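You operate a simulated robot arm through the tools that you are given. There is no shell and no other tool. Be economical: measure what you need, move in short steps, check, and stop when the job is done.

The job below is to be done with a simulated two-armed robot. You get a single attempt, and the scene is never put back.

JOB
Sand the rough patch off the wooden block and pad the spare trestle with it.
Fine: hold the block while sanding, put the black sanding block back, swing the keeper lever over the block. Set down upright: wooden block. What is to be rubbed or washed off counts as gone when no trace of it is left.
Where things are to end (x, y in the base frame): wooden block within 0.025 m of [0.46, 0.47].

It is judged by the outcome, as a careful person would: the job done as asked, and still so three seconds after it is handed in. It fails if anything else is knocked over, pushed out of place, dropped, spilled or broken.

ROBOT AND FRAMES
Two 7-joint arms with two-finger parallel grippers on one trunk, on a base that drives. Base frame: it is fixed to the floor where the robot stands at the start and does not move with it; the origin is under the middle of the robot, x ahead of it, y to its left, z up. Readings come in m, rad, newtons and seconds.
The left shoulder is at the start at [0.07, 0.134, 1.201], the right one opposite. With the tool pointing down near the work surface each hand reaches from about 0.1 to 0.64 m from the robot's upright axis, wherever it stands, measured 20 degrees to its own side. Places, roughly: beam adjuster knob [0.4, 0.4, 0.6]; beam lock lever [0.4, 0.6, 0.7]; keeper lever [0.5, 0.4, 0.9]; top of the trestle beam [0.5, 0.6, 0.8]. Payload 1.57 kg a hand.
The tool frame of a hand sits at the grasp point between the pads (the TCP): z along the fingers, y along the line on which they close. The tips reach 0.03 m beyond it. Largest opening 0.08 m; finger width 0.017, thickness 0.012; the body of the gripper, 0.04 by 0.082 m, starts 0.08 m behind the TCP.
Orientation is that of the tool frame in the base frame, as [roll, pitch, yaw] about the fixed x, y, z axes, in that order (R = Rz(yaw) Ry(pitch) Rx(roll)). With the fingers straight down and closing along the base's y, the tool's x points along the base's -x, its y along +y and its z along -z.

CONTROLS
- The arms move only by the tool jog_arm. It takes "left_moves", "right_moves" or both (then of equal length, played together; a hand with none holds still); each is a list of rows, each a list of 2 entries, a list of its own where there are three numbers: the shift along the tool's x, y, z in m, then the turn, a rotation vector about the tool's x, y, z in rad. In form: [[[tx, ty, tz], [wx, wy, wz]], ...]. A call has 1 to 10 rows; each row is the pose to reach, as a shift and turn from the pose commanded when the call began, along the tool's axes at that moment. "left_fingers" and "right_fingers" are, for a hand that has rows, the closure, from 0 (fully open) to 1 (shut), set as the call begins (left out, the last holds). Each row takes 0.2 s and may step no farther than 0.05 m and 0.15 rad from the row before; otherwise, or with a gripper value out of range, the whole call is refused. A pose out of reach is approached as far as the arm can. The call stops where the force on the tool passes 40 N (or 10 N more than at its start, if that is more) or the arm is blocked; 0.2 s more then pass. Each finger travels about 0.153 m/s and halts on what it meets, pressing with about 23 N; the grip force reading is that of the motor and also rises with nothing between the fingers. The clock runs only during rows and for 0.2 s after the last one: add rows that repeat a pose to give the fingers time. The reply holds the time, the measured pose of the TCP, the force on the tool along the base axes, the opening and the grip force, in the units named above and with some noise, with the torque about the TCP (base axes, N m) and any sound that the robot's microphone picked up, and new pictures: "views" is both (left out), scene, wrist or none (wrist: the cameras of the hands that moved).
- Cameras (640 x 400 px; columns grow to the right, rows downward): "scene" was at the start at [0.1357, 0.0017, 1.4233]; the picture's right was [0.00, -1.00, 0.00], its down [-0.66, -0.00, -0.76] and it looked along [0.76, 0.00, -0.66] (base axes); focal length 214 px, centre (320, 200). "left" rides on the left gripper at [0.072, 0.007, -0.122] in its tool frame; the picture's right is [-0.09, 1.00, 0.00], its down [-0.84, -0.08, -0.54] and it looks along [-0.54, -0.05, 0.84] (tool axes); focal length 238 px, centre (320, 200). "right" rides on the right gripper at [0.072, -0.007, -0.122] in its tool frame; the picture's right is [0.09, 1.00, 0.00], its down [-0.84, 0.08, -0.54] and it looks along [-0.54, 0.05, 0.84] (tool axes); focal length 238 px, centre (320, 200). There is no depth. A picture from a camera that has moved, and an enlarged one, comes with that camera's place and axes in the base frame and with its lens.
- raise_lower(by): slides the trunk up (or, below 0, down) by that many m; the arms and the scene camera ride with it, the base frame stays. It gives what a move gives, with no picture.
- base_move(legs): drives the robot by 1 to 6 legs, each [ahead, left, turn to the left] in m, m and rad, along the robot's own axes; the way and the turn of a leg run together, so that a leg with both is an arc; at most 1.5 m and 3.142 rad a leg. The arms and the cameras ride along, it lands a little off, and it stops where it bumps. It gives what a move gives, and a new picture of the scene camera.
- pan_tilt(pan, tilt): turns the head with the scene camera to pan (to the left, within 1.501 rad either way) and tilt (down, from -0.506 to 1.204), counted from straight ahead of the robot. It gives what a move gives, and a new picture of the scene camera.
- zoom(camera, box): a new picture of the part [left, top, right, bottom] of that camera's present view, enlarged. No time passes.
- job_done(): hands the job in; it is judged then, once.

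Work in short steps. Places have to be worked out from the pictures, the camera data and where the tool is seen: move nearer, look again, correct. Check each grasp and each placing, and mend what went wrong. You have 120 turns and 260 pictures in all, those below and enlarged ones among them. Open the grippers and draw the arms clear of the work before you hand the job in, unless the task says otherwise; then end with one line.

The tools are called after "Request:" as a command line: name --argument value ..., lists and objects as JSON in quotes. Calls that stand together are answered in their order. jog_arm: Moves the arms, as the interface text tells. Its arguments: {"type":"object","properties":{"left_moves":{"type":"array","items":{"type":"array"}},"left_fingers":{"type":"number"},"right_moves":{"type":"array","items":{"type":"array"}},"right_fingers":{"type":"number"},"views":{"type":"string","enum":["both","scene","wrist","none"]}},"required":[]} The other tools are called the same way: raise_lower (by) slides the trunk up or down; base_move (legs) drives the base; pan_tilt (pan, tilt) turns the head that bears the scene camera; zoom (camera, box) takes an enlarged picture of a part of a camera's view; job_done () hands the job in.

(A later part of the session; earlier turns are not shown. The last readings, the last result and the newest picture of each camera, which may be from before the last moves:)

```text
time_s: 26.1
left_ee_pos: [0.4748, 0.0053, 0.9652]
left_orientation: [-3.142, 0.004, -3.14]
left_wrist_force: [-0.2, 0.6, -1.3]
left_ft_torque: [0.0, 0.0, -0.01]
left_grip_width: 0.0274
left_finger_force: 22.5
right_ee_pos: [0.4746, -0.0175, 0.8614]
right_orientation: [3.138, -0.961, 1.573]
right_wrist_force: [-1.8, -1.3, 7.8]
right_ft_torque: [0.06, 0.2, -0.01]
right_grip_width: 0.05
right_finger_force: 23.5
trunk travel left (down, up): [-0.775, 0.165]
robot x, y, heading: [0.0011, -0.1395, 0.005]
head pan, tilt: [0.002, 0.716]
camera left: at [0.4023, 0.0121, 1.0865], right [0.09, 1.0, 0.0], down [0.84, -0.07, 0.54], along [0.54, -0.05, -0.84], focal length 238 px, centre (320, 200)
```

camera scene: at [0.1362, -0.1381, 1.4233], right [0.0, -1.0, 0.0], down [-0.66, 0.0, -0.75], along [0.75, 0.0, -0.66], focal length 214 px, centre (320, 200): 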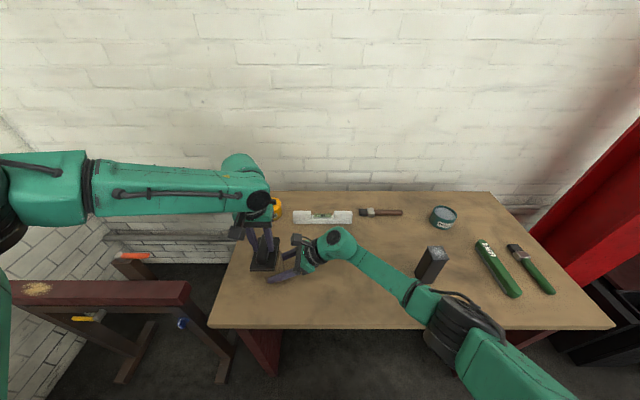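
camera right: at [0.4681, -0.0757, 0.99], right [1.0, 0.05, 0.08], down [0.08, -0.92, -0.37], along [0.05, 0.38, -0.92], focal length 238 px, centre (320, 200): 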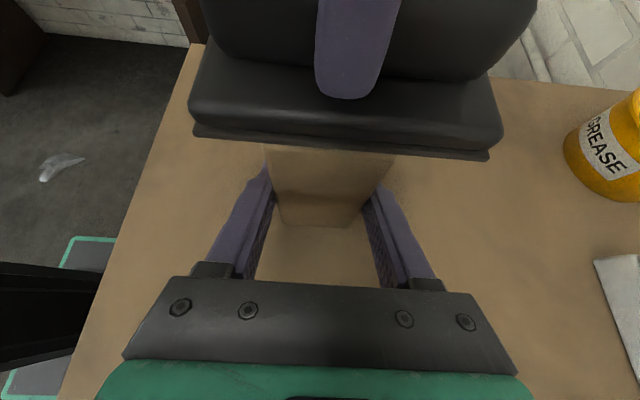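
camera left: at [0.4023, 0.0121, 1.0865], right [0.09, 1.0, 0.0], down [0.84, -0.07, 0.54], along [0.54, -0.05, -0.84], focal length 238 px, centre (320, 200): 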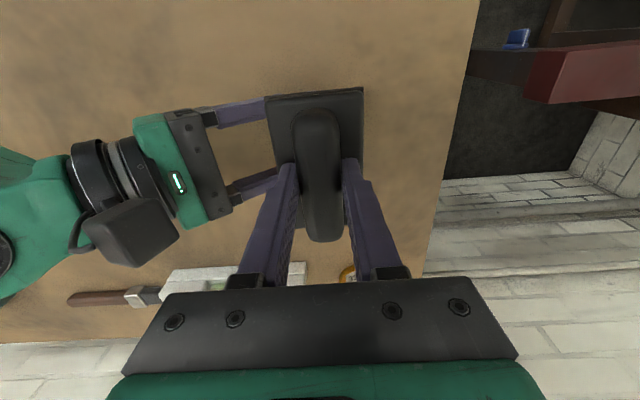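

Contact has been lost (0 N). I lower about 1.3 mm and rub again, with a little y variation.

Request:
jog_arm --left_moves '[[[0, 0, 0.0013], [0, 0, 0]], [[0.02, 0, 0.0014], [0, 0, 0]], [[0.0, -0.003, 0.0014], [0, 0, 0]], [[-0.025, -0.003, 0.0014], [0, 0, 0]], [[0.0, 0.0, 0.0016], [0, 0, 0]], [[0.025, 0.0, 0.0016], [0, 0, 0]], [[0, 0.003, 0.0016], [0, 0, 0]], [[-0.025, 0.003, 0.0017], [0, 0, 0]], [[-0.01, 0, 0.0017], [0, 0, 0]], [[0, 0, 0.0017], [0, 0, 0]]]' --views "none"

```text
time_s: 28.3
left_ee_pos: [0.4749, 0.004, 0.9643]
left_orientation: [-3.141, 0.008, -3.14]
left_wrist_force: [4.5, 0.6, 14.2]
left_ft_torque: [0.06, -0.29, -0.03]
left_grip_width: 0.0272
left_finger_force: 22.9
right_ee_pos: [0.4726, -0.0169, 0.8618]
right_orientation: [3.135, -0.96, 1.574]
right_wrist_force: [-1.0, 0.8, 5.4]
right_ft_torque: [0.05, -0.19, -0.06]
right_grip_width: 0.0497
right_finger_force: 22.9
trunk travel left (down, up): [-0.775, 0.165]
robot x, y, heading: [0.0026, -0.1409, -0.002]
head pan, tilt: [0.002, 0.716]
```

Contact held at 14 N. I do another stroke set at this height, then lift and look.

Request:
jog_arm --left_moves '[[[0.02, 0, 0.0], [0, 0, 0]], [[0.0, -0.006, 0.0], [0, 0, 0]], [[-0.025, -0.006, 0.0], [0, 0, 0]], [[0.0, 0.0, 0.0], [0, 0, 0]], [[0.025, 0.0, 0.0], [0, 0, 0]], [[0, 0.006, 0.0], [0, 0, 0]], [[-0.025, 0.006, 0.0], [0, 0, 0]], [[-0.01, 0, 0.0], [0, 0, 0]], [[0.02, 0, 0.0], [0, 0, 0]], [[0, 0, 0.0], [0, 0, 0]]]' --views "none"

Request:
jog_arm --left_moves '[[[0, 0, -0.03], [0, 0, 0]], [[0, 0.03, -0.06], [0, 0, 0]], [[0, 0.065, -0.06], [0, 0, 0]]]' --views "none"

Request:
zoom --camera "right" --box '[160, 0, 480, 200]'

Request:
zoom --camera "left" --box '[100, 0, 420, 260]'

```text
time_s: 30.5
left_ee_pos: [0.4741, 0.0034, 0.9637]
left_orientation: [-3.14, 0.001, -3.138]
left_wrist_force: [-1.9, 0.8, 7.2]
left_ft_torque: [0.07, 0.17, -0.02]
left_grip_width: 0.0275
left_finger_force: 22.6
left hand out of reach, approached as far as the arm can: row 3
right_ee_pos: [0.4741, -0.018, 0.8616]
right_orientation: [3.137, -0.962, 1.575]
right_wrist_force: [0.5, -2.2, 3.7]
right_ft_torque: [-0.11, 0.19, 0.26]
right_grip_width: 0.0496
right_finger_force: 22.8
trunk travel left (down, up): [-0.775, 0.165]
robot x, y, heading: [-0.0002, -0.1421, 0.006]
head pan, tilt: [0.002, 0.716]
```

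```text
time_s: 31.3
left_ee_pos: [0.4747, 0.0702, 1.023]
left_orientation: [-3.138, 0.003, -3.139]
left_wrist_force: [-0.7, 0.9, -0.3]
left_ft_torque: [-0.01, 0.0, 0.0]
left_grip_width: 0.0271
left_finger_force: 22.7
right_ee_pos: [0.4751, -0.0171, 0.8609]
right_orientation: [3.138, -0.96, 1.574]
right_wrist_force: [-0.5, 0.7, 4.9]
right_ft_torque: [0.21, 0.06, -0.05]
right_grip_width: 0.05
right_finger_force: 22.7
trunk travel left (down, up): [-0.775, 0.165]
robot x, y, heading: [0.0024, -0.1433, 0.002]
head pan, tilt: [0.002, 0.716]
```

```text
2.00 times, centred on (320, 100) of right
camera zoom: at [0.4681, -0.0755, 0.9899], right [1.0, 0.05, 0.08], down [0.08, -0.92, -0.37], along [0.05, 0.38, -0.92], focal length 477 px, centre (320, 400)
```

zoom: 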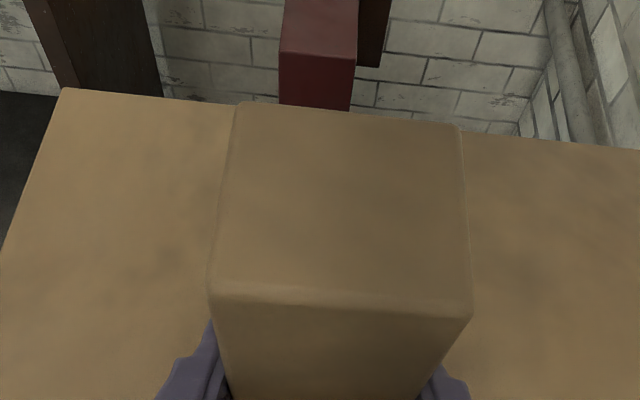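

```text
1.54 times, centred on (260, 130) of left
camera zoom: at [0.4019, 0.0784, 1.1443], right [0.09, 1.0, 0.0], down [0.84, -0.07, 0.54], along [0.54, -0.05, -0.84], focal length 367 px, centre (412, 308)
```

zoom: 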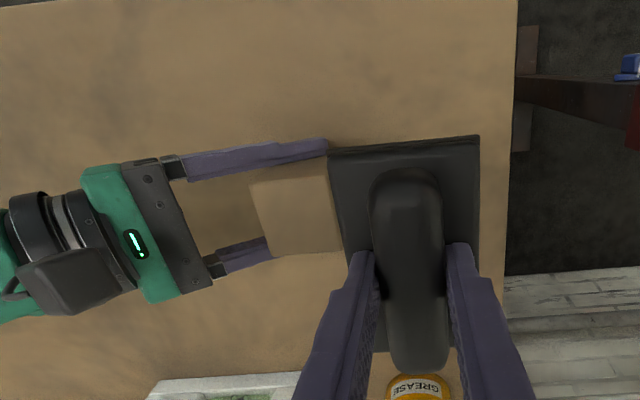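

The top is completely clean. Now the right hand moves the block back to the right by 7 cm to make room.

Request:
jog_arm --right_moves '[[[0.0066, 0, -0.0046], [0, 0, 0]], [[-0.0034, 0, -0.019], [0, 0, 0]], [[-0.0134, 0, -0.0333], [0, 0, 0]], [[-0.0234, 0, -0.0477], [0, 0, 0]], [[-0.0334, 0, -0.062], [0, 0, 0]], [[-0.0334, 0, -0.062], [0, 0, 0]], [[-0.0397, 0, -0.0576], [0, 0, 0]]]' --left_moves '[[[0, 0.002, 0], [0, 0, 0]], [[0, 0.005, 0], [0, 0, 0]], [[0, 0.005, 0], [0, 0, 0]], [[0, 0.005, 0.03], [0, 0, 0]], [[0, 0.005, 0.07], [0, 0, 0]], [[0, 0.005, 0.11], [0, 0, 0]], [[0, 0.005, 0.14], [0, 0, 0]]]' --views "both"

```text
time_s: 32.9
left_ee_pos: [0.4761, 0.075, 0.8828]
left_orientation: [-3.14, 0.001, -3.139]
left_wrist_force: [0.3, 0.2, -1.2]
left_ft_torque: [-0.01, -0.03, 0.0]
left_grip_width: 0.0272
left_finger_force: 22.8
right_ee_pos: [0.4754, -0.0876, 0.8598]
right_orientation: [3.137, -0.963, 1.573]
right_wrist_force: [1.6, 0.8, 1.0]
right_ft_torque: [-0.04, -0.1, 0.04]
right_grip_width: 0.0499
right_finger_force: 23.6
trunk travel left (down, up): [-0.775, 0.165]
robot x, y, heading: [-0.0032, -0.137, -0.002]
head pan, tilt: [0.002, 0.716]
camera scene: at [0.1362, -0.1379, 1.4234], right [0.0, -1.0, 0.0], down [-0.66, 0.0, -0.75], along [0.75, 0.0, -0.66], focal length 214 px, centre (320, 200)
camera right: at [0.4695, -0.1457, 0.9899], right [1.0, 0.05, 0.08], down [0.08, -0.92, -0.38], along [0.05, 0.38, -0.92], focal length 238 px, centre (320, 200)
camera left: at [0.4045, 0.0822, 1.0042], right [0.09, 1.0, 0.0], down [0.84, -0.07, 0.54], along [0.54, -0.05, -0.84], focal length 238 px, centre (320, 200)
```

scene: 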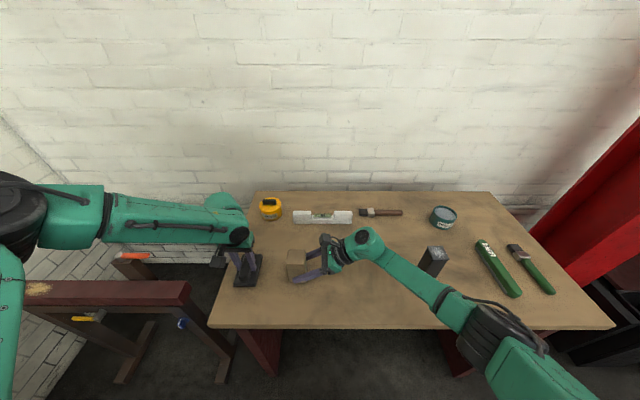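
right: 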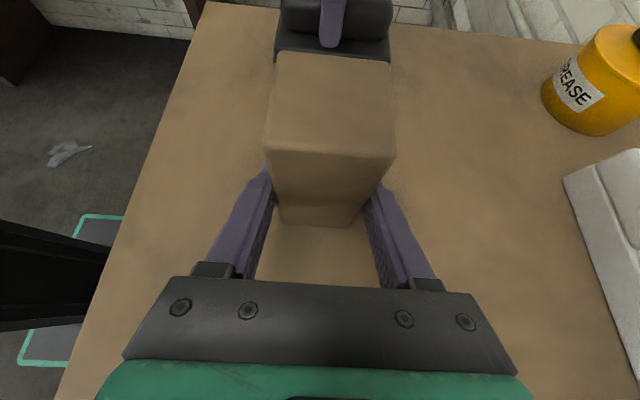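
left: 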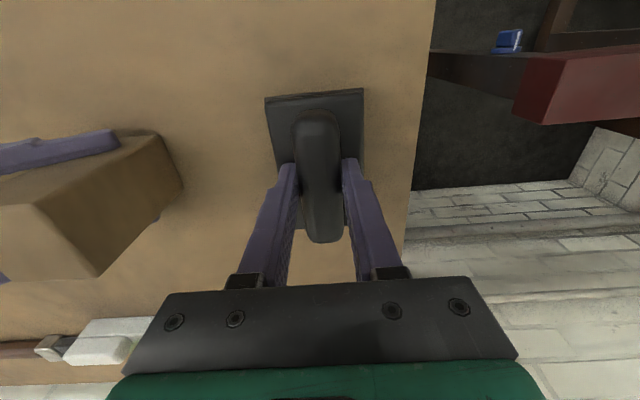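

The sander is above its home spot. I lower the last centimetre until it touches.

Request:
jog_arm --left_moves '[[[0, 0, 0.006], [0, 0, 0]], [[0, 0, 0.009], [0, 0, 0]], [[0, 0, 0.0105], [0, 0, 0]]]' --views "none"

```text
time_s: 33.7
left_ee_pos: [0.4766, 0.0752, 0.8727]
left_orientation: [-3.141, 0.003, -3.139]
left_wrist_force: [0.3, 0.3, -1.6]
left_ft_torque: [0.0, 0.01, -0.01]
left_grip_width: 0.0276
left_finger_force: 23.0
right_ee_pos: [0.4739, -0.0867, 0.8622]
right_orientation: [3.138, -0.963, 1.572]
right_wrist_force: [1.4, 0.0, 5.6]
right_ft_torque: [0.03, -0.01, -0.04]
right_grip_width: 0.0499
right_finger_force: 23.1
trunk travel left (down, up): [-0.775, 0.165]
robot x, y, heading: [-0.002, -0.1426, 0.004]
head pan, tilt: [0.002, 0.716]
```

Request:
jog_arm --left_moves '[[[0, 0, 0.001], [0, 0, 0]], [[0, 0, 0.002], [0, 0, 0]]]' --views "none"

```text
time_s: 34.3
left_ee_pos: [0.4765, 0.0746, 0.871]
left_orientation: [-3.139, 0.002, -3.139]
left_wrist_force: [0.1, 0.6, -0.8]
left_ft_torque: [-0.03, 0.01, 0.02]
left_grip_width: 0.0274
left_finger_force: 22.7
right_ee_pos: [0.4744, -0.0864, 0.863]
right_orientation: [3.138, -0.961, 1.571]
right_wrist_force: [3.3, 0.3, 7.5]
right_ft_torque: [0.06, -0.05, -0.04]
right_grip_width: 0.05
right_finger_force: 23.5
trunk travel left (down, up): [-0.775, 0.165]
robot x, y, heading: [0.0001, -0.1407, 0.001]
head pan, tilt: [0.002, 0.716]
```

There is still no contact, so I go down another 1–2 mm.

Request:
jog_arm --left_moves '[[[0, 0, 0.001], [0, 0, 0]], [[0, 0, 0.002], [0, 0, 0]]]' --views "wrist"

```text
time_s: 34.9
left_ee_pos: [0.4752, 0.0745, 0.8679]
left_orientation: [-3.14, 0.002, -3.14]
left_wrist_force: [-0.3, 1.1, -1.1]
left_ft_torque: [0.02, 0.03, 0.0]
left_grip_width: 0.0274
left_finger_force: 23.3
right_ee_pos: [0.4748, -0.0871, 0.8627]
right_orientation: [3.138, -0.961, 1.573]
right_wrist_force: [3.9, 0.6, 9.6]
right_ft_torque: [0.09, -0.06, -0.03]
right_grip_width: 0.0497
right_finger_force: 23.0
trunk travel left (down, up): [-0.775, 0.165]
robot x, y, heading: [0.0009, -0.1392, 0.004]
head pan, tilt: [0.002, 0.716]
camera left: at [0.4036, 0.0824, 0.9899], right [0.09, 1.0, 0.0], down [0.84, -0.07, 0.54], along [0.54, -0.05, -0.84], focal length 238 px, centre (320, 200)
```

left: 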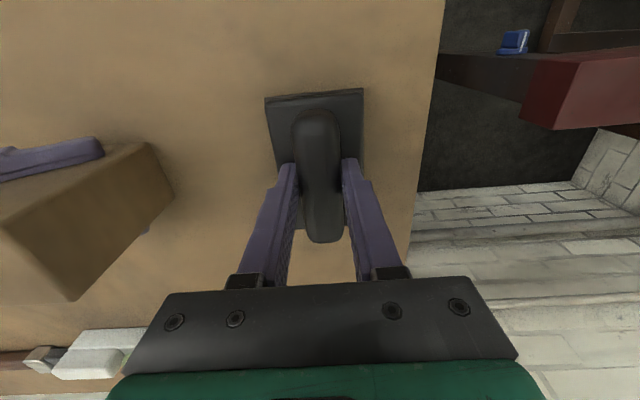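

Request:
jog_arm --left_moves '[[[0, 0, 0.001], [0, 0, 0]], [[0, 0, 0.002], [0, 0, 0]], [[0, 0, 0.003], [0, 0, 0]]]' --right_moves '[[[0.0007, 0, -0.0005], [0, 0, 0]], [[0.0007, 0, -0.0005], [0, 0, 0]], [[0.0007, 0, -0.0005], [0, 0, 0]]]' --views "none"

Request:
zoom --camera "right" --box '[220, 0, 460, 100]'

Request:
zoom --camera "scene" --box '[210, 230, 340, 310]'

```text
time_s: 35.7
left_ee_pos: [0.4763, 0.0747, 0.8648]
left_orientation: [-3.14, 0.002, -3.141]
left_wrist_force: [0.0, -1.1, -1.6]
left_ft_torque: [0.0, -0.01, -0.04]
left_grip_width: 0.0273
left_finger_force: 22.7
right_ee_pos: [0.4749, -0.0867, 0.8609]
right_orientation: [3.139, -0.961, 1.57]
right_wrist_force: [3.1, -0.2, 5.3]
right_ft_torque: [0.25, -0.15, -0.1]
right_grip_width: 0.0497
right_finger_force: 23.3
trunk travel left (down, up): [-0.775, 0.165]
robot x, y, heading: [0.0015, -0.1384, 0.004]
head pan, tilt: [0.002, 0.716]
```

```text
2.67 times, centred on (340, 50) of right
camera zoom: at [0.4687, -0.1457, 0.99], right [1.0, 0.05, 0.08], down [0.08, -0.92, -0.37], along [0.05, 0.38, -0.92], focal length 636 px, centre (267, 600)
```

zoom: 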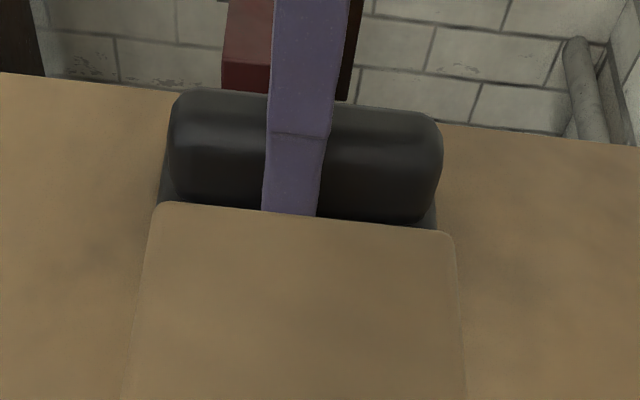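

```text
4.92 times, centred on (275, 270) of scene
camera zoom: at [0.1358, -0.1381, 1.4233], right [0.0, -1.0, 0.0], down [-0.66, 0.0, -0.76], along [0.76, 0.0, -0.66], focal length 1056 px, centre (542, -145)
```

zoom: 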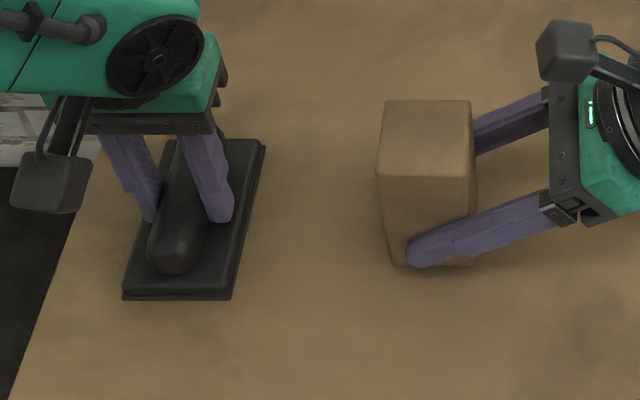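

The sander's base is only a few mm above the table. I continue in 1 mm steps until I feel contact.

Request:
jog_arm --left_moves '[[[0, 0, 0.001], [0, 0, 0]], [[0, 0, 0.002], [0, 0, 0]], [[0, 0, 0.003], [0, 0, 0]]]' --views "none"

```text
time_s: 36.5
left_ee_pos: [0.4756, 0.0731, 0.864]
left_orientation: [3.141, 0.008, -3.14]
left_wrist_force: [1.3, 2.5, 15.4]
left_ft_torque: [0.14, 0.73, -0.11]
left_grip_width: 0.0274
left_finger_force: 22.7
right_ee_pos: [0.4733, -0.0878, 0.861]
right_orientation: [3.139, -0.959, 1.574]
right_wrist_force: [-0.1, -0.5, -0.9]
right_ft_torque: [0.02, 0.04, -0.01]
right_grip_width: 0.0501
right_finger_force: 23.3
trunk travel left (down, up): [-0.775, 0.165]
robot x, y, heading: [-0.0006, -0.1379, 0.004]
head pan, tilt: [0.002, 0.716]
```

Contact at 15 N. I ease up 1 mm, open, and then raise the hand clear.

Request:
jog_arm --left_moves '[[[0, 0, -0.0015], [0, 0, 0]], [[0, 0, -0.0015], [0, 0, 0]]]' --views "none"

Request:
jog_arm --left_moves '[[[0, 0, 0], [0, 0, 0]], [[0, 0, 0], [0, 0, 0]], [[0, 0, 0], [0, 0, 0]], [[0, 0, -0.03], [0, 0, 0]], [[0, 0, -0.07], [0, 0, 0]], [[0, 0, -0.11], [0, 0, 0]], [[0, 0, -0.15], [0, 0, 0]]]' --left_fingers 0 --views "both"

```text
time_s: 37.1
left_ee_pos: [0.4759, 0.0744, 0.8636]
left_orientation: [-3.14, 0.003, -3.14]
left_wrist_force: [3.0, 2.0, 9.1]
left_ft_torque: [0.27, -0.14, -0.06]
left_grip_width: 0.0273
left_finger_force: 22.6
right_ee_pos: [0.4745, -0.0877, 0.8619]
right_orientation: [3.139, -0.959, 1.572]
right_wrist_force: [-0.4, 0.2, -1.4]
right_ft_torque: [-0.02, -0.02, 0.0]
right_grip_width: 0.0497
right_finger_force: 23.2
trunk travel left (down, up): [-0.775, 0.165]
robot x, y, heading: [0.002, -0.1394, 0.004]
head pan, tilt: [0.002, 0.716]
```

```text
time_s: 38.7
left_ee_pos: [0.4741, 0.0744, 1.0148]
left_orientation: [-3.14, 0.002, -3.141]
left_wrist_force: [-0.4, 0.2, -0.1]
left_ft_torque: [0.01, -0.01, 0.02]
left_grip_width: 0.0801
left_finger_force: 0.1
right_ee_pos: [0.4738, -0.0869, 0.8626]
right_orientation: [3.141, -0.96, 1.573]
right_wrist_force: [-1.0, -0.2, -1.7]
right_ft_torque: [-0.03, 0.02, 0.01]
right_grip_width: 0.0498
right_finger_force: 22.6
trunk travel left (down, up): [-0.775, 0.165]
robot x, y, heading: [0.0023, -0.1404, 0.0]
head pan, tilt: [0.002, 0.716]
camera scene: at [0.135, -0.1384, 1.4233], right [0.0, -1.0, 0.0], down [-0.66, 0.0, -0.76], along [0.76, 0.0, -0.66], focal length 214 px, centre (320, 200)
camera left: at [0.4023, 0.0814, 1.136], right [0.09, 1.0, 0.0], down [0.84, -0.08, 0.54], along [0.54, -0.05, -0.84], focal length 238 px, centre (320, 200)
```

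scene: 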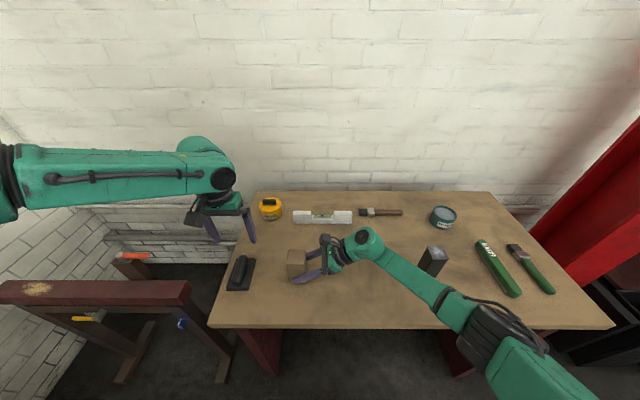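
left: 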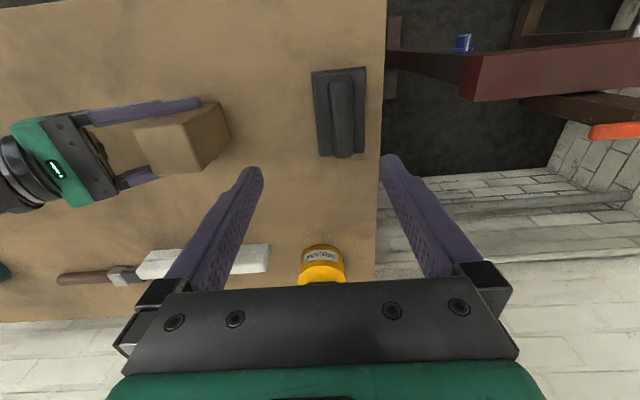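

The sander seems to have shifted left on release. I'll measure it with zooms.

Request:
zoom --camera "scene" --box '[210, 230, 340, 310]'

Request:
zoom --camera "left" --box '[260, 40, 420, 180]'

```text
4.92 times, centred on (275, 270) of scene
camera zoom: at [0.135, -0.1384, 1.4233], right [0.0, -1.0, 0.0], down [-0.66, 0.0, -0.76], along [0.76, 0.0, -0.66], focal length 1056 px, centre (542, -145)
```

zoom: 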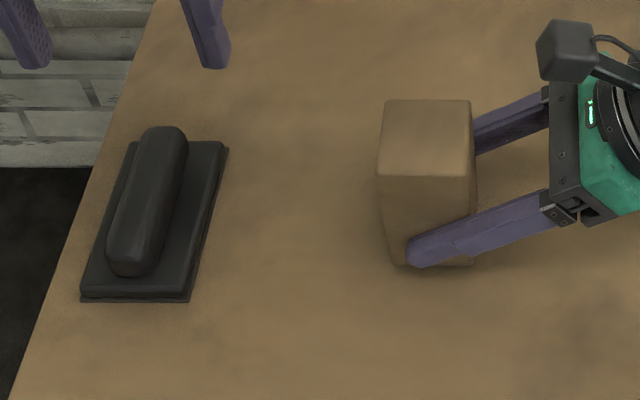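

```text
2.86 times, centred on (340, 110) of left
camera zoom: at [0.4023, 0.0814, 1.136], right [0.09, 1.0, 0.0], down [0.84, -0.08, 0.54], along [0.54, -0.05, -0.84], focal length 681 px, centre (263, 457)
```

zoom: 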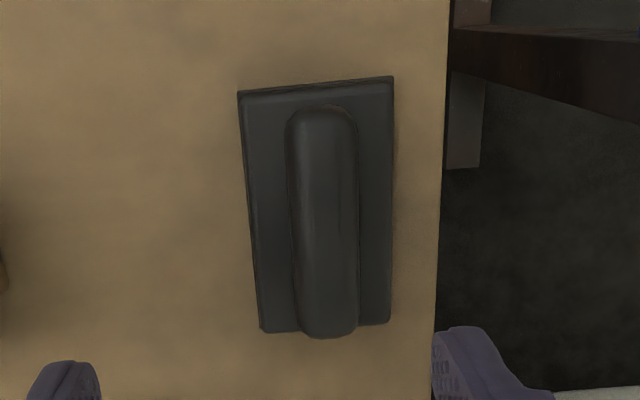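

The fingertips were pressing on the plate and dragged it about 2.5 cm left. I regrasp the handle higher up and put it back properly.

Request:
jog_arm --left_moves '[[[0, 0.012, 0.04], [0, 0, 0]], [[0, 0.025, 0.08], [0, 0, 0]], [[0, 0.025, 0.11], [0, 0, 0]], [[0, 0.025, 0.13], [0, 0, 0]], [[0, 0.025, 0.14], [0, 0, 0]]]' --views "wrist"

```text
time_s: 39.9
left_ee_pos: [0.4754, 0.1007, 0.8734]
left_orientation: [-3.139, 0.001, -3.14]
left_wrist_force: [0.1, -0.1, 0.6]
left_ft_torque: [-0.02, -0.01, 0.0]
left_grip_width: 0.0802
left_finger_force: 0.1
right_ee_pos: [0.4755, -0.0866, 0.8619]
right_orientation: [3.14, -0.959, 1.572]
right_wrist_force: [0.9, 0.7, -1.5]
right_ft_torque: [0.02, -0.05, 0.02]
right_grip_width: 0.0498
right_finger_force: 22.2
trunk travel left (down, up): [-0.775, 0.165]
robot x, y, heading: [0.0024, -0.1387, 0.002]
head pan, tilt: [0.002, 0.716]
camera left: at [0.4037, 0.1072, 0.9954], right [0.09, 1.0, 0.0], down [0.84, -0.07, 0.54], along [0.54, -0.05, -0.84], focal length 238 px, centre (320, 200)
```

left: 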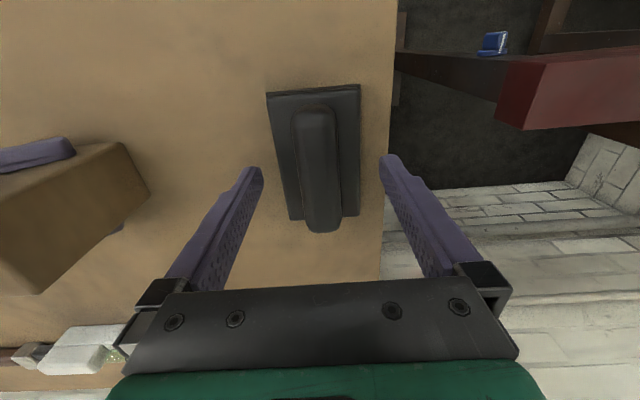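

This matches the original grasp view. I close, lift 5 mm, shift back 2.6 cm and lower to the same height.

Request:
jog_arm --left_moves '[[[0, 0, 0], [0, 0, 0]], [[0, 0, 0], [0, 0, 0]], [[0, 0, 0], [0, 0, 0]], [[0, 0, -0.006], [0, 0, 0]], [[0, -0.013, -0.006], [0, 0, 0]], [[0, -0.0256, -0.006], [0, 0, 0]], [[0, -0.0256, -0.006], [0, 0, 0]], [[0, -0.0256, -0.002], [0, 0, 0]], [[0, -0.0256, 0.0005], [0, 0, 0]]]' --left_fingers 1 --views "none"

```text
time_s: 41.9
left_ee_pos: [0.4767, 0.0742, 0.8746]
left_orientation: [-3.138, 0.002, -3.14]
left_wrist_force: [0.7, 0.0, 3.4]
left_ft_torque: [0.2, 0.24, -0.06]
left_grip_width: 0.0277
left_finger_force: 23.4
right_ee_pos: [0.475, -0.0868, 0.8622]
right_orientation: [3.139, -0.961, 1.573]
right_wrist_force: [0.0, 0.0, -1.5]
right_ft_torque: [-0.03, 0.01, 0.02]
right_grip_width: 0.0497
right_finger_force: 23.4
trunk travel left (down, up): [-0.775, 0.165]
robot x, y, heading: [-0.0036, -0.1384, 0.004]
head pan, tilt: [0.002, 0.716]
```

Light contact at 3.4 N. I open and raise.

Request:
jog_arm --left_moves '[[[0, 0, 0], [0, 0, 0]], [[0, 0, 0], [0, 0, 0]], [[0, 0, 0], [0, 0, 0]], [[0, 0, -0.03], [0, 0, 0]], [[0, 0, -0.07], [0, 0, 0]], [[0, 0, -0.11], [0, 0, 0]], [[0, 0, -0.15], [0, 0, 0]]]' --left_fingers 0 --views "none"

Request:
zoom --camera "scene" --box '[210, 230, 340, 310]'

```text
time_s: 43.5
left_ee_pos: [0.4744, 0.0736, 1.0223]
left_orientation: [-3.139, 0.002, -3.139]
left_wrist_force: [-0.1, 0.6, -0.6]
left_ft_torque: [0.01, -0.03, -0.03]
left_grip_width: 0.08
left_finger_force: 0.1
right_ee_pos: [0.4742, -0.0887, 0.8616]
right_orientation: [3.14, -0.96, 1.572]
right_wrist_force: [0.9, 0.1, -1.4]
right_ft_torque: [-0.04, 0.01, 0.02]
right_grip_width: 0.0498
right_finger_force: 22.8
trunk travel left (down, up): [-0.775, 0.165]
robot x, y, heading: [0.0006, -0.139, 0.005]
head pan, tilt: [0.002, 0.716]
```

```text
4.92 times, centred on (275, 270) of scene
camera zoom: at [0.1351, -0.1384, 1.4233], right [0.0, -1.0, 0.0], down [-0.66, 0.0, -0.76], along [0.76, 0.0, -0.66], focal length 1056 px, centre (542, -145)
```

zoom: 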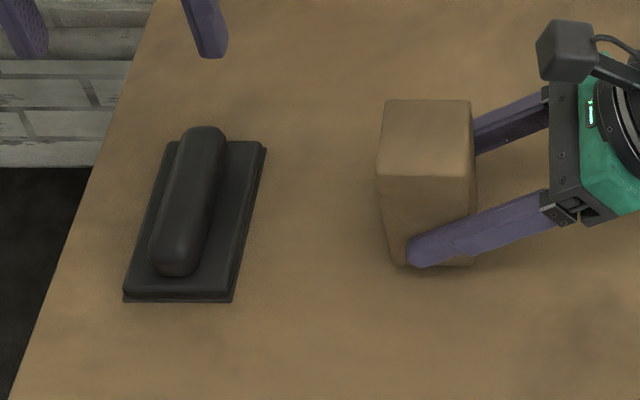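

The sander is back home. Next I seat the block by 1 mm, open the right hand and back it straight out.

Request:
jog_arm --right_moves '[[[-0.0008, 0, 0.0006], [0, 0, 0]], [[-0.0012, 0, 0.0009], [0, 0, 0]]]' --views "none"

Request:
jog_arm --right_moves '[[[0, 0, 0], [0, 0, 0]], [[0, 0, 0], [0, 0, 0]], [[0, 0, -0.04], [0, 0, 0]], [[0, 0, -0.08], [0, 0, 0]], [[0, 0, -0.12], [0, 0, 0]], [[0, 0, -0.15], [0, 0, 0]], [[0.03, 0, -0.17], [0, 0, 0]]]' --right_fingers 0 --views "scene"

```text
time_s: 44.1
left_ee_pos: [0.4739, 0.0729, 1.0232]
left_orientation: [-3.139, 0.002, -3.14]
left_wrist_force: [0.5, 0.5, 0.2]
left_ft_torque: [-0.01, 0.01, 0.0]
left_grip_width: 0.0801
left_finger_force: 0.1
right_ee_pos: [0.4751, -0.087, 0.8616]
right_orientation: [3.137, -0.961, 1.571]
right_wrist_force: [1.5, -0.9, 5.1]
right_ft_torque: [-0.13, 0.12, 0.08]
right_grip_width: 0.0497
right_finger_force: 22.7
trunk travel left (down, up): [-0.775, 0.165]
robot x, y, heading: [-0.0006, -0.1432, 0.004]
head pan, tilt: [0.002, 0.716]
```

```text
time_s: 45.7
left_ee_pos: [0.4766, 0.0734, 1.0222]
left_orientation: [-3.138, 0.001, -3.139]
left_wrist_force: [0.5, -0.2, -0.1]
left_ft_torque: [0.01, 0.01, 0.02]
left_grip_width: 0.0799
left_finger_force: 0.0
right_ee_pos: [0.4743, -0.2096, 0.9824]
right_orientation: [3.14, -0.959, 1.571]
right_wrist_force: [0.0, 0.0, 0.3]
right_ft_torque: [-0.04, 0.01, 0.0]
right_grip_width: 0.0801
right_finger_force: 0.1
trunk travel left (down, up): [-0.775, 0.165]
robot x, y, heading: [0.0033, -0.1391, 0.006]
head pan, tilt: [0.002, 0.716]
camera scene: at [0.1354, -0.1373, 1.4233], right [0.0, -1.0, 0.0], down [-0.66, 0.0, -0.76], along [0.76, 0.0, -0.66], focal length 214 px, centre (320, 200)
```

scene: 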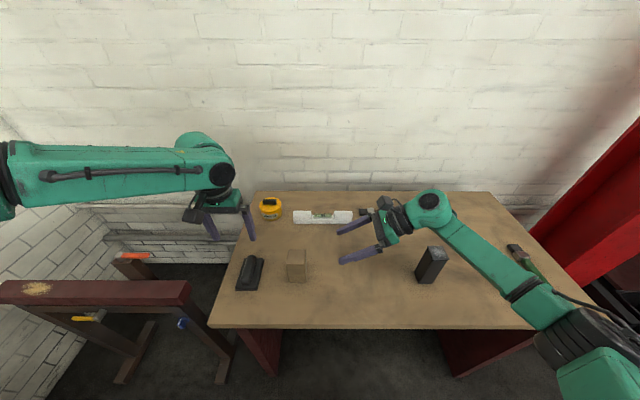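

The block stands upright on its own. I raise the right hand high, and then shift the base 7 cm further right so the left hand can reach the block.

Request:
jog_arm --right_moves '[[[0.033, 0, -0.023], [0, 0, 0]], [[0.066, 0, -0.046], [0, 0, 0]], [[0.098, 0, -0.069], [0, 0, 0]], [[0.131, 0, -0.092], [0, 0, 0]]]' --views "none"

Request:
base_move --legs '[[0, -0.07, 0]]'

```text
time_s: 46.7
left_ee_pos: [0.4751, 0.0746, 1.0219]
left_orientation: [-3.14, 0.002, -3.139]
left_wrist_force: [-0.4, 0.5, -0.2]
left_ft_torque: [0.03, -0.02, 0.02]
left_grip_width: 0.0799
left_finger_force: 0.0
right_ee_pos: [0.4741, -0.2096, 1.1424]
right_orientation: [3.14, -0.959, 1.572]
right_wrist_force: [0.6, -0.9, -0.3]
right_ft_torque: [-0.02, 0.0, 0.03]
right_grip_width: 0.0798
right_finger_force: 0.2
trunk travel left (down, up): [-0.775, 0.165]
robot x, y, heading: [-0.0001, -0.1413, -0.004]
head pan, tilt: [0.002, 0.716]
```

```text
time_s: 47.8
left_ee_pos: [0.4748, 0.0065, 1.0209]
left_orientation: [-3.136, 0.002, -3.139]
left_wrist_force: [0.2, 0.4, 0.7]
left_ft_torque: [-0.03, 0.0, 0.03]
left_grip_width: 0.0799
left_finger_force: 0.1
right_ee_pos: [0.4743, -0.2761, 1.1424]
right_orientation: [3.141, -0.955, 1.572]
right_wrist_force: [0.9, 1.2, 0.2]
right_ft_torque: [-0.01, -0.01, 0.03]
right_grip_width: 0.08
right_finger_force: 0.0
trunk travel left (down, up): [-0.775, 0.165]
robot x, y, heading: [0.0015, -0.2099, 0.004]
head pan, tilt: [0.002, 0.716]
camera scene: at [0.1358, -0.2034, 1.4233], right [0.0, -1.0, 0.0], down [-0.66, -0.01, -0.76], along [0.76, 0.0, -0.66], focal length 214 px, centre (320, 200)
```

scene: 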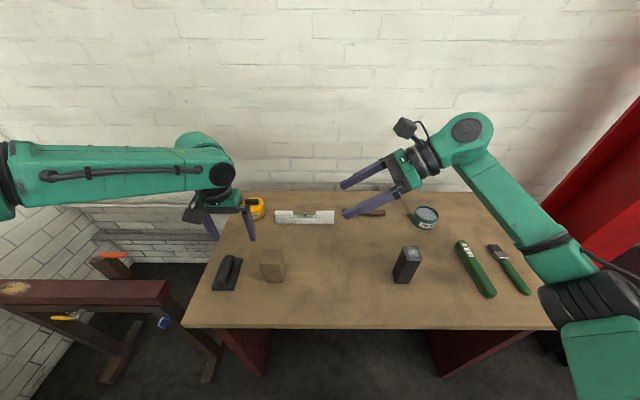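

The left hand moves over the block, with its fingertips just above the top, for a check.

Request:
jog_arm --left_moves '[[[0, -0.036, 0], [0, 0, 0]], [[0, -0.0725, 0], [0, 0, 0]], [[0, -0.0725, 0.03], [0, 0, 0]], [[0, -0.0725, 0.06], [0, 0, 0]]]' --views "wrist"

```text
time_s: 48.8
left_ee_pos: [0.4773, -0.068, 0.9616]
left_orientation: [-3.136, 0.001, -3.139]
left_wrist_force: [0.7, 0.3, -0.5]
left_ft_torque: [0.0, 0.01, 0.01]
left_grip_width: 0.08
left_finger_force: 0.1
right_ee_pos: [0.475, -0.2778, 1.1421]
right_orientation: [-3.141, -0.96, 1.573]
right_wrist_force: [0.3, 0.7, -0.9]
right_ft_torque: [-0.01, -0.01, 0.03]
right_grip_width: 0.0799
right_finger_force: 0.2
trunk travel left (down, up): [-0.775, 0.165]
robot x, y, heading: [0.0015, -0.2101, 0.007]
head pan, tilt: [0.002, 0.716]
camera left: at [0.4054, -0.0602, 1.0826], right [0.09, 1.0, 0.0], down [0.84, -0.07, 0.54], along [0.54, -0.05, -0.84], focal length 238 px, centre (320, 200)
```

left: 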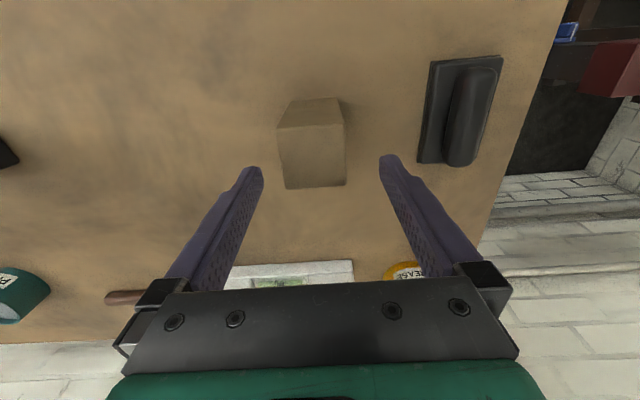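

The block is centred within a few mm. I descend to grip its upper half and close.

Request:
jog_arm --left_moves '[[[0.002, -0.003, 0.02], [0, 0, 0]], [[0.002, -0.003, 0.045], [0, 0, 0]], [[0.002, -0.003, 0.0716], [0, 0, 0]]]' --views "none"

Request:
jog_arm --left_moves '[[[0, 0, 0], [0, 0, 0]], [[0, 0, 0], [0, 0, 0]], [[0, 0, 0], [0, 0, 0]]]' --left_fingers 1 --views "wrist"

```text
time_s: 49.5
left_ee_pos: [0.4618, -0.061, 0.9007]
left_orientation: [-3.137, 0.004, -3.138]
left_wrist_force: [-0.6, -0.3, 0.6]
left_ft_torque: [-0.01, 0.02, 0.03]
left_grip_width: 0.0801
left_finger_force: 0.1
left hand out of reach, approached as far as the arm can: row 2, 3
right_ee_pos: [0.4739, -0.2789, 1.1427]
right_orientation: [3.139, -0.958, 1.575]
right_wrist_force: [-0.8, 0.6, -0.1]
right_ft_torque: [-0.02, 0.0, -0.01]
right_grip_width: 0.0798
right_finger_force: 0.0
trunk travel left (down, up): [-0.775, 0.165]
robot x, y, heading: [-0.0, -0.2086, -0.003]
head pan, tilt: [0.002, 0.716]
```

```text
time_s: 50.4
left_ee_pos: [0.4627, -0.062, 0.9003]
left_orientation: [-3.137, 0.005, -3.14]
left_wrist_force: [-0.3, 0.2, -0.1]
left_ft_torque: [0.04, 0.01, 0.02]
left_grip_width: 0.0503
left_finger_force: 23.5
right_ee_pos: [0.4741, -0.2783, 1.1431]
right_orientation: [3.14, -0.961, 1.572]
right_wrist_force: [0.2, 0.0, -0.7]
right_ft_torque: [0.0, 0.0, -0.05]
right_grip_width: 0.0799
right_finger_force: 0.1
trunk travel left (down, up): [-0.775, 0.165]
robot x, y, heading: [-0.0008, -0.214, 0.005]
head pan, tilt: [0.002, 0.716]
camera left: at [0.3907, -0.0536, 1.0217], right [0.09, 1.0, 0.0], down [0.84, -0.07, 0.54], along [0.54, -0.05, -0.84], focal length 238 px, centre (320, 200)
```

left: 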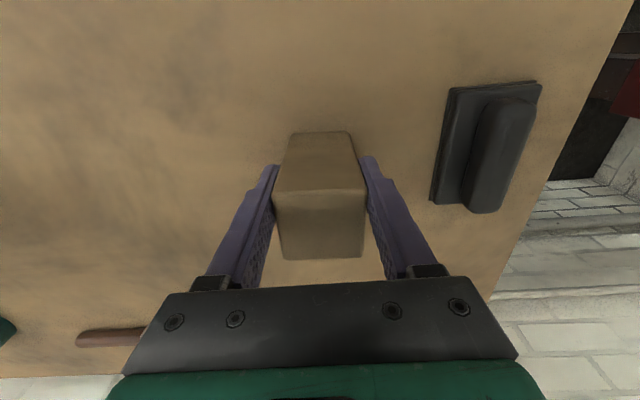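

The grip is full width (50 mm), though the hand sits 13 mm toward the block's near side, which is fine. I lift 15 cm and check.

Request:
jog_arm --left_moves '[[[0, 0, -0.01], [0, 0, 0]], [[0, 0.005, -0.05], [0, 0, 0]], [[0, 0.01, -0.1], [0, 0, 0]], [[0, 0.015, -0.15], [0, 0, 0]]]' --views "both"

```text
refused: row 3 steps farther than a row can; nothing moved
```

Request:
jog_arm --left_moves '[[[0, 0, -0.01], [0, 0, 0]], [[0, 0.004, -0.045], [0, 0, 0]], [[0, 0.008, -0.08], [0, 0, 0]], [[0, 0.012, -0.115], [0, 0, 0]], [[0, 0.015, -0.15], [0, 0, 0]]]' --views "both"

```text
time_s: 51.5
left_ee_pos: [0.4611, -0.0469, 1.0519]
left_orientation: [-3.14, 0.003, -3.139]
left_wrist_force: [0.4, -0.2, -2.8]
left_ft_torque: [0.0, 0.03, -0.02]
left_grip_width: 0.0506
left_finger_force: 23.6
right_ee_pos: [0.4738, -0.2788, 1.1427]
right_orientation: [3.137, -0.96, 1.574]
right_wrist_force: [0.1, -0.3, 0.4]
right_ft_torque: [0.01, -0.01, -0.04]
right_grip_width: 0.08
right_finger_force: 0.1
trunk travel left (down, up): [-0.775, 0.165]
robot x, y, heading: [0.0016, -0.2115, 0.008]
head pan, tilt: [0.002, 0.716]
camera scene: at [0.135, -0.2081, 1.4234], right [0.0, -1.0, 0.0], down [-0.66, 0.0, -0.76], along [0.76, 0.0, -0.66], focal length 214 px, centre (320, 200)
camera left: at [0.3885, -0.0389, 1.1721], right [0.09, 1.0, 0.0], down [0.84, -0.07, 0.54], along [0.54, -0.05, -0.84], focal length 238 px, centre (320, 200)
```

scene: 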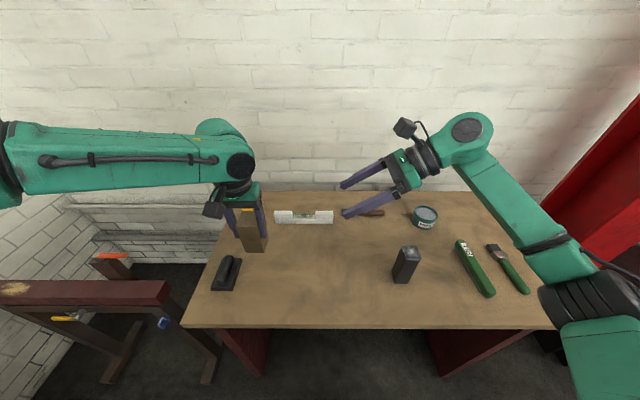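
left: 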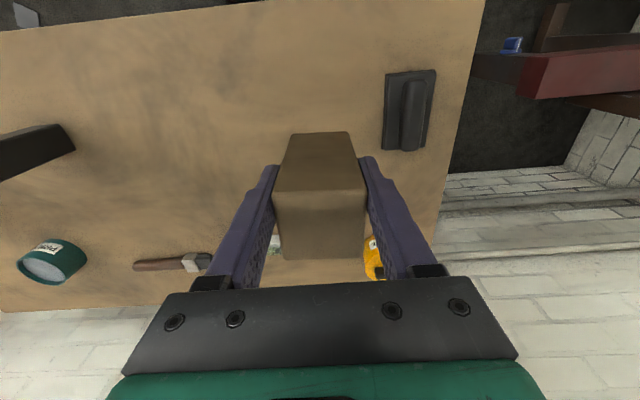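

The block is securely in hand. I drive the base 0.33 m to the left, toward the trestle.

Request:
base_move --legs '[[0, 0.33, 0]]'

Request:
pan_tilt --pan 0.5 --tilt 0.85

```text
time_s: 53.7
left_ee_pos: [0.462, 0.2838, 1.0517]
left_orientation: [-3.14, 0.003, -3.14]
left_wrist_force: [-0.6, 0.6, -1.7]
left_ft_torque: [0.01, 0.0, -0.01]
left_grip_width: 0.0502
left_finger_force: 23.3
right_ee_pos: [0.4748, 0.051, 1.1423]
right_orientation: [3.14, -0.962, 1.569]
right_wrist_force: [0.0, -0.5, 0.3]
right_ft_torque: [0.03, 0.01, 0.0]
right_grip_width: 0.0802
right_finger_force: 0.1
trunk travel left (down, up): [-0.775, 0.165]
robot x, y, heading: [-0.0011, 0.1187, -0.002]
head pan, tilt: [0.002, 0.716]
camera scene: at [0.1359, 0.1213, 1.4233], right [0.0, -1.0, 0.0], down [-0.66, 0.0, -0.75], along [0.75, 0.0, -0.66], focal length 214 px, centre (320, 200)
```

scene: 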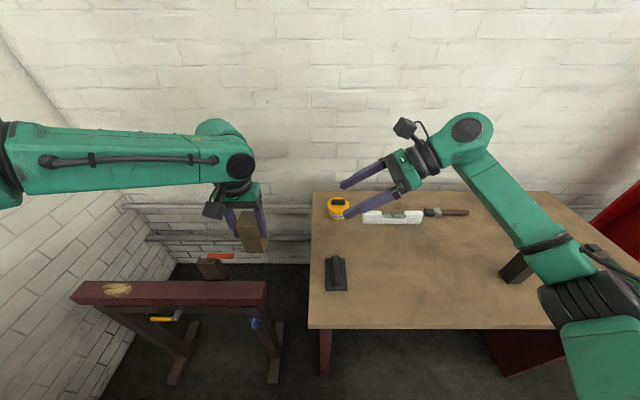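

```text
time_s: 54.7
left_ee_pos: [0.4617, 0.2836, 1.05]
left_orientation: [-3.139, 0.002, -3.14]
left_wrist_force: [-0.8, 0.0, -1.5]
left_ft_torque: [0.0, 0.04, -0.05]
left_grip_width: 0.0502
left_finger_force: 23.3
right_ee_pos: [0.4754, 0.052, 1.1427]
right_orientation: [3.141, -0.961, 1.572]
right_wrist_force: [0.6, 0.3, 0.3]
right_ft_torque: [0.01, 0.01, 0.01]
right_grip_width: 0.0799
right_finger_force: 0.0
trunk travel left (down, up): [-0.775, 0.165]
robot x, y, heading: [0.0027, 0.1217, 0.004]
head pan, tilt: [0.499, 0.85]
camera scene: at [0.1202, 0.16, 1.4123], right [0.48, -0.88, 0.0], down [-0.66, -0.36, -0.66], along [0.58, 0.32, -0.75], focal length 214 px, centre (320, 200)
```

scene: 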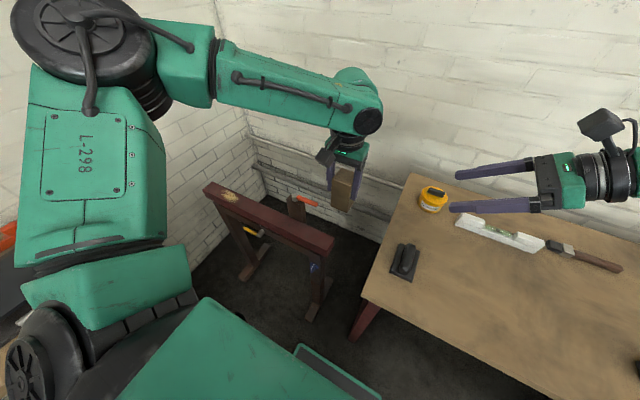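

I zoom on the trestle from this angle to measure the beam and the keeper.

Request:
zoom --camera "scene" --box '[190, 160, 370, 290]'

Request:
zoom --camera "left" --box '[340, 0, 640, 190]'

```text
3.08 times, centred on (280, 225) of scene
camera zoom: at [0.1202, 0.16, 1.4123], right [0.48, -0.88, 0.0], down [-0.66, -0.36, -0.66], along [0.58, 0.32, -0.75], focal length 660 px, centre (443, 123)
```

zoom: 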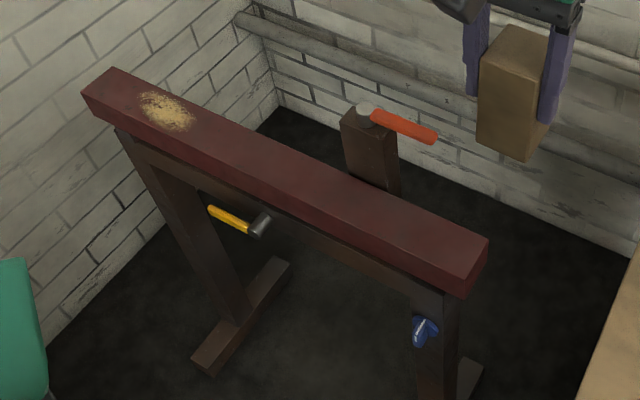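

```text
2.11 times, centred on (490, 95) of left
camera zoom: at [0.3895, 0.2918, 1.1714], right [0.09, 1.0, 0.0], down [0.84, -0.07, 0.54], along [0.54, -0.05, -0.84], focal length 502 px, centre (-38, 421)
```

zoom: 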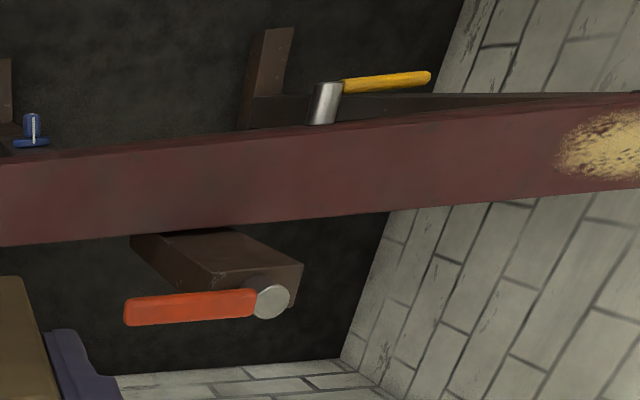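

Measured: beam top at about z .768, x .432–.489; keeper pivot at about (.517, .479), with its lever tip at (.518, .39) and z ≈ .86. I carry the block over the target at height first.

Request:
jog_arm --left_moves '[[[0.004, 0.047, 0], [0, 0, 0]], [[0.008, 0.093, 0], [0, 0, 0]], [[0.012, 0.14, 0], [0, 0, 0]], [[0.015, 0.186, 0], [0, 0, 0]], [[0.015, 0.186, 0.03], [0, 0, 0]], [[0.015, 0.186, 0.07], [0, 0, 0]], [[0.015, 0.186, 0.1], [0, 0, 0]], [[0.015, 0.186, 0.13], [0, 0, 0]]]' --views "both"

Request:
zoom --camera "scene" --box '[200, 150, 360, 270]'

```text
time_s: 56.5
left_ee_pos: [0.4468, 0.4703, 0.9194]
left_orientation: [-3.14, 0.002, -3.14]
left_wrist_force: [0.6, 0.0, -1.6]
left_ft_torque: [-0.02, 0.0, 0.03]
left_grip_width: 0.0499
left_finger_force: 22.8
right_ee_pos: [0.4757, 0.0515, 1.1411]
right_orientation: [-3.141, -0.96, 1.572]
right_wrist_force: [-0.9, 0.3, 0.5]
right_ft_torque: [0.02, -0.01, 0.01]
right_grip_width: 0.0796
right_finger_force: 0.1
trunk travel left (down, up): [-0.775, 0.165]
robot x, y, heading: [0.0016, 0.1221, -0.003]
head pan, tilt: [0.499, 0.85]
camera scene: at [0.1211, 0.1603, 1.4122], right [0.48, -0.88, 0.0], down [-0.66, -0.36, -0.66], along [0.58, 0.32, -0.75], focal length 214 px, centre (320, 200)
camera left: at [0.3747, 0.4777, 1.0404], right [0.09, 1.0, 0.0], down [0.84, -0.07, 0.54], along [0.54, -0.05, -0.84], focal length 238 px, centre (320, 200)
```

scene: 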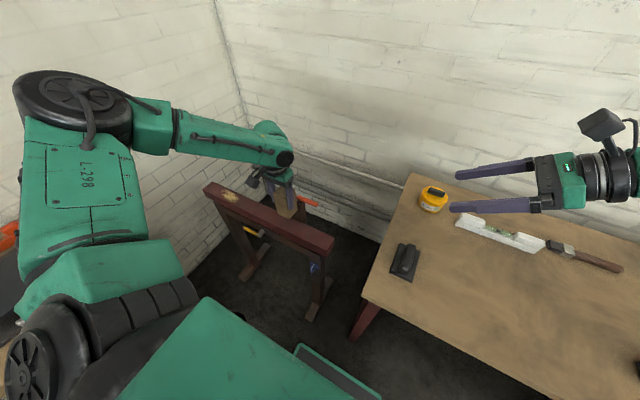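
left: 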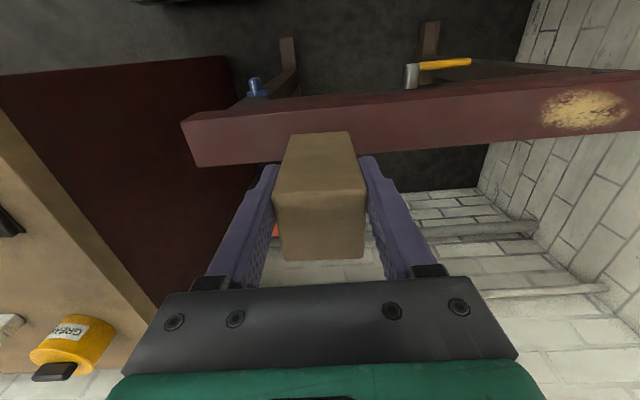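

```text
3.33 times, centred on (280, 210) of scene
camera zoom: at [0.1211, 0.1603, 1.4122], right [0.48, -0.88, 0.0], down [-0.66, -0.36, -0.66], along [0.58, 0.32, -0.75], focal length 715 px, centre (453, 167)
```

zoom: 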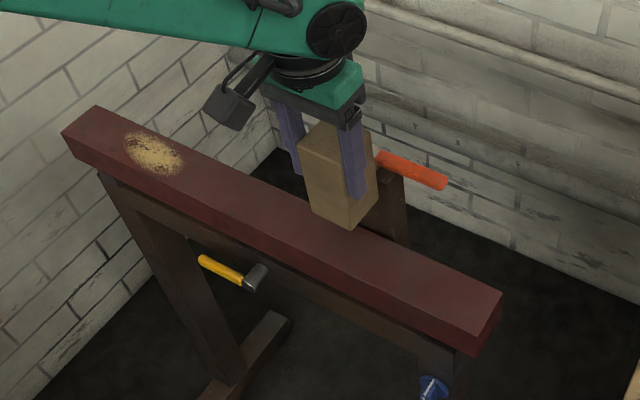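

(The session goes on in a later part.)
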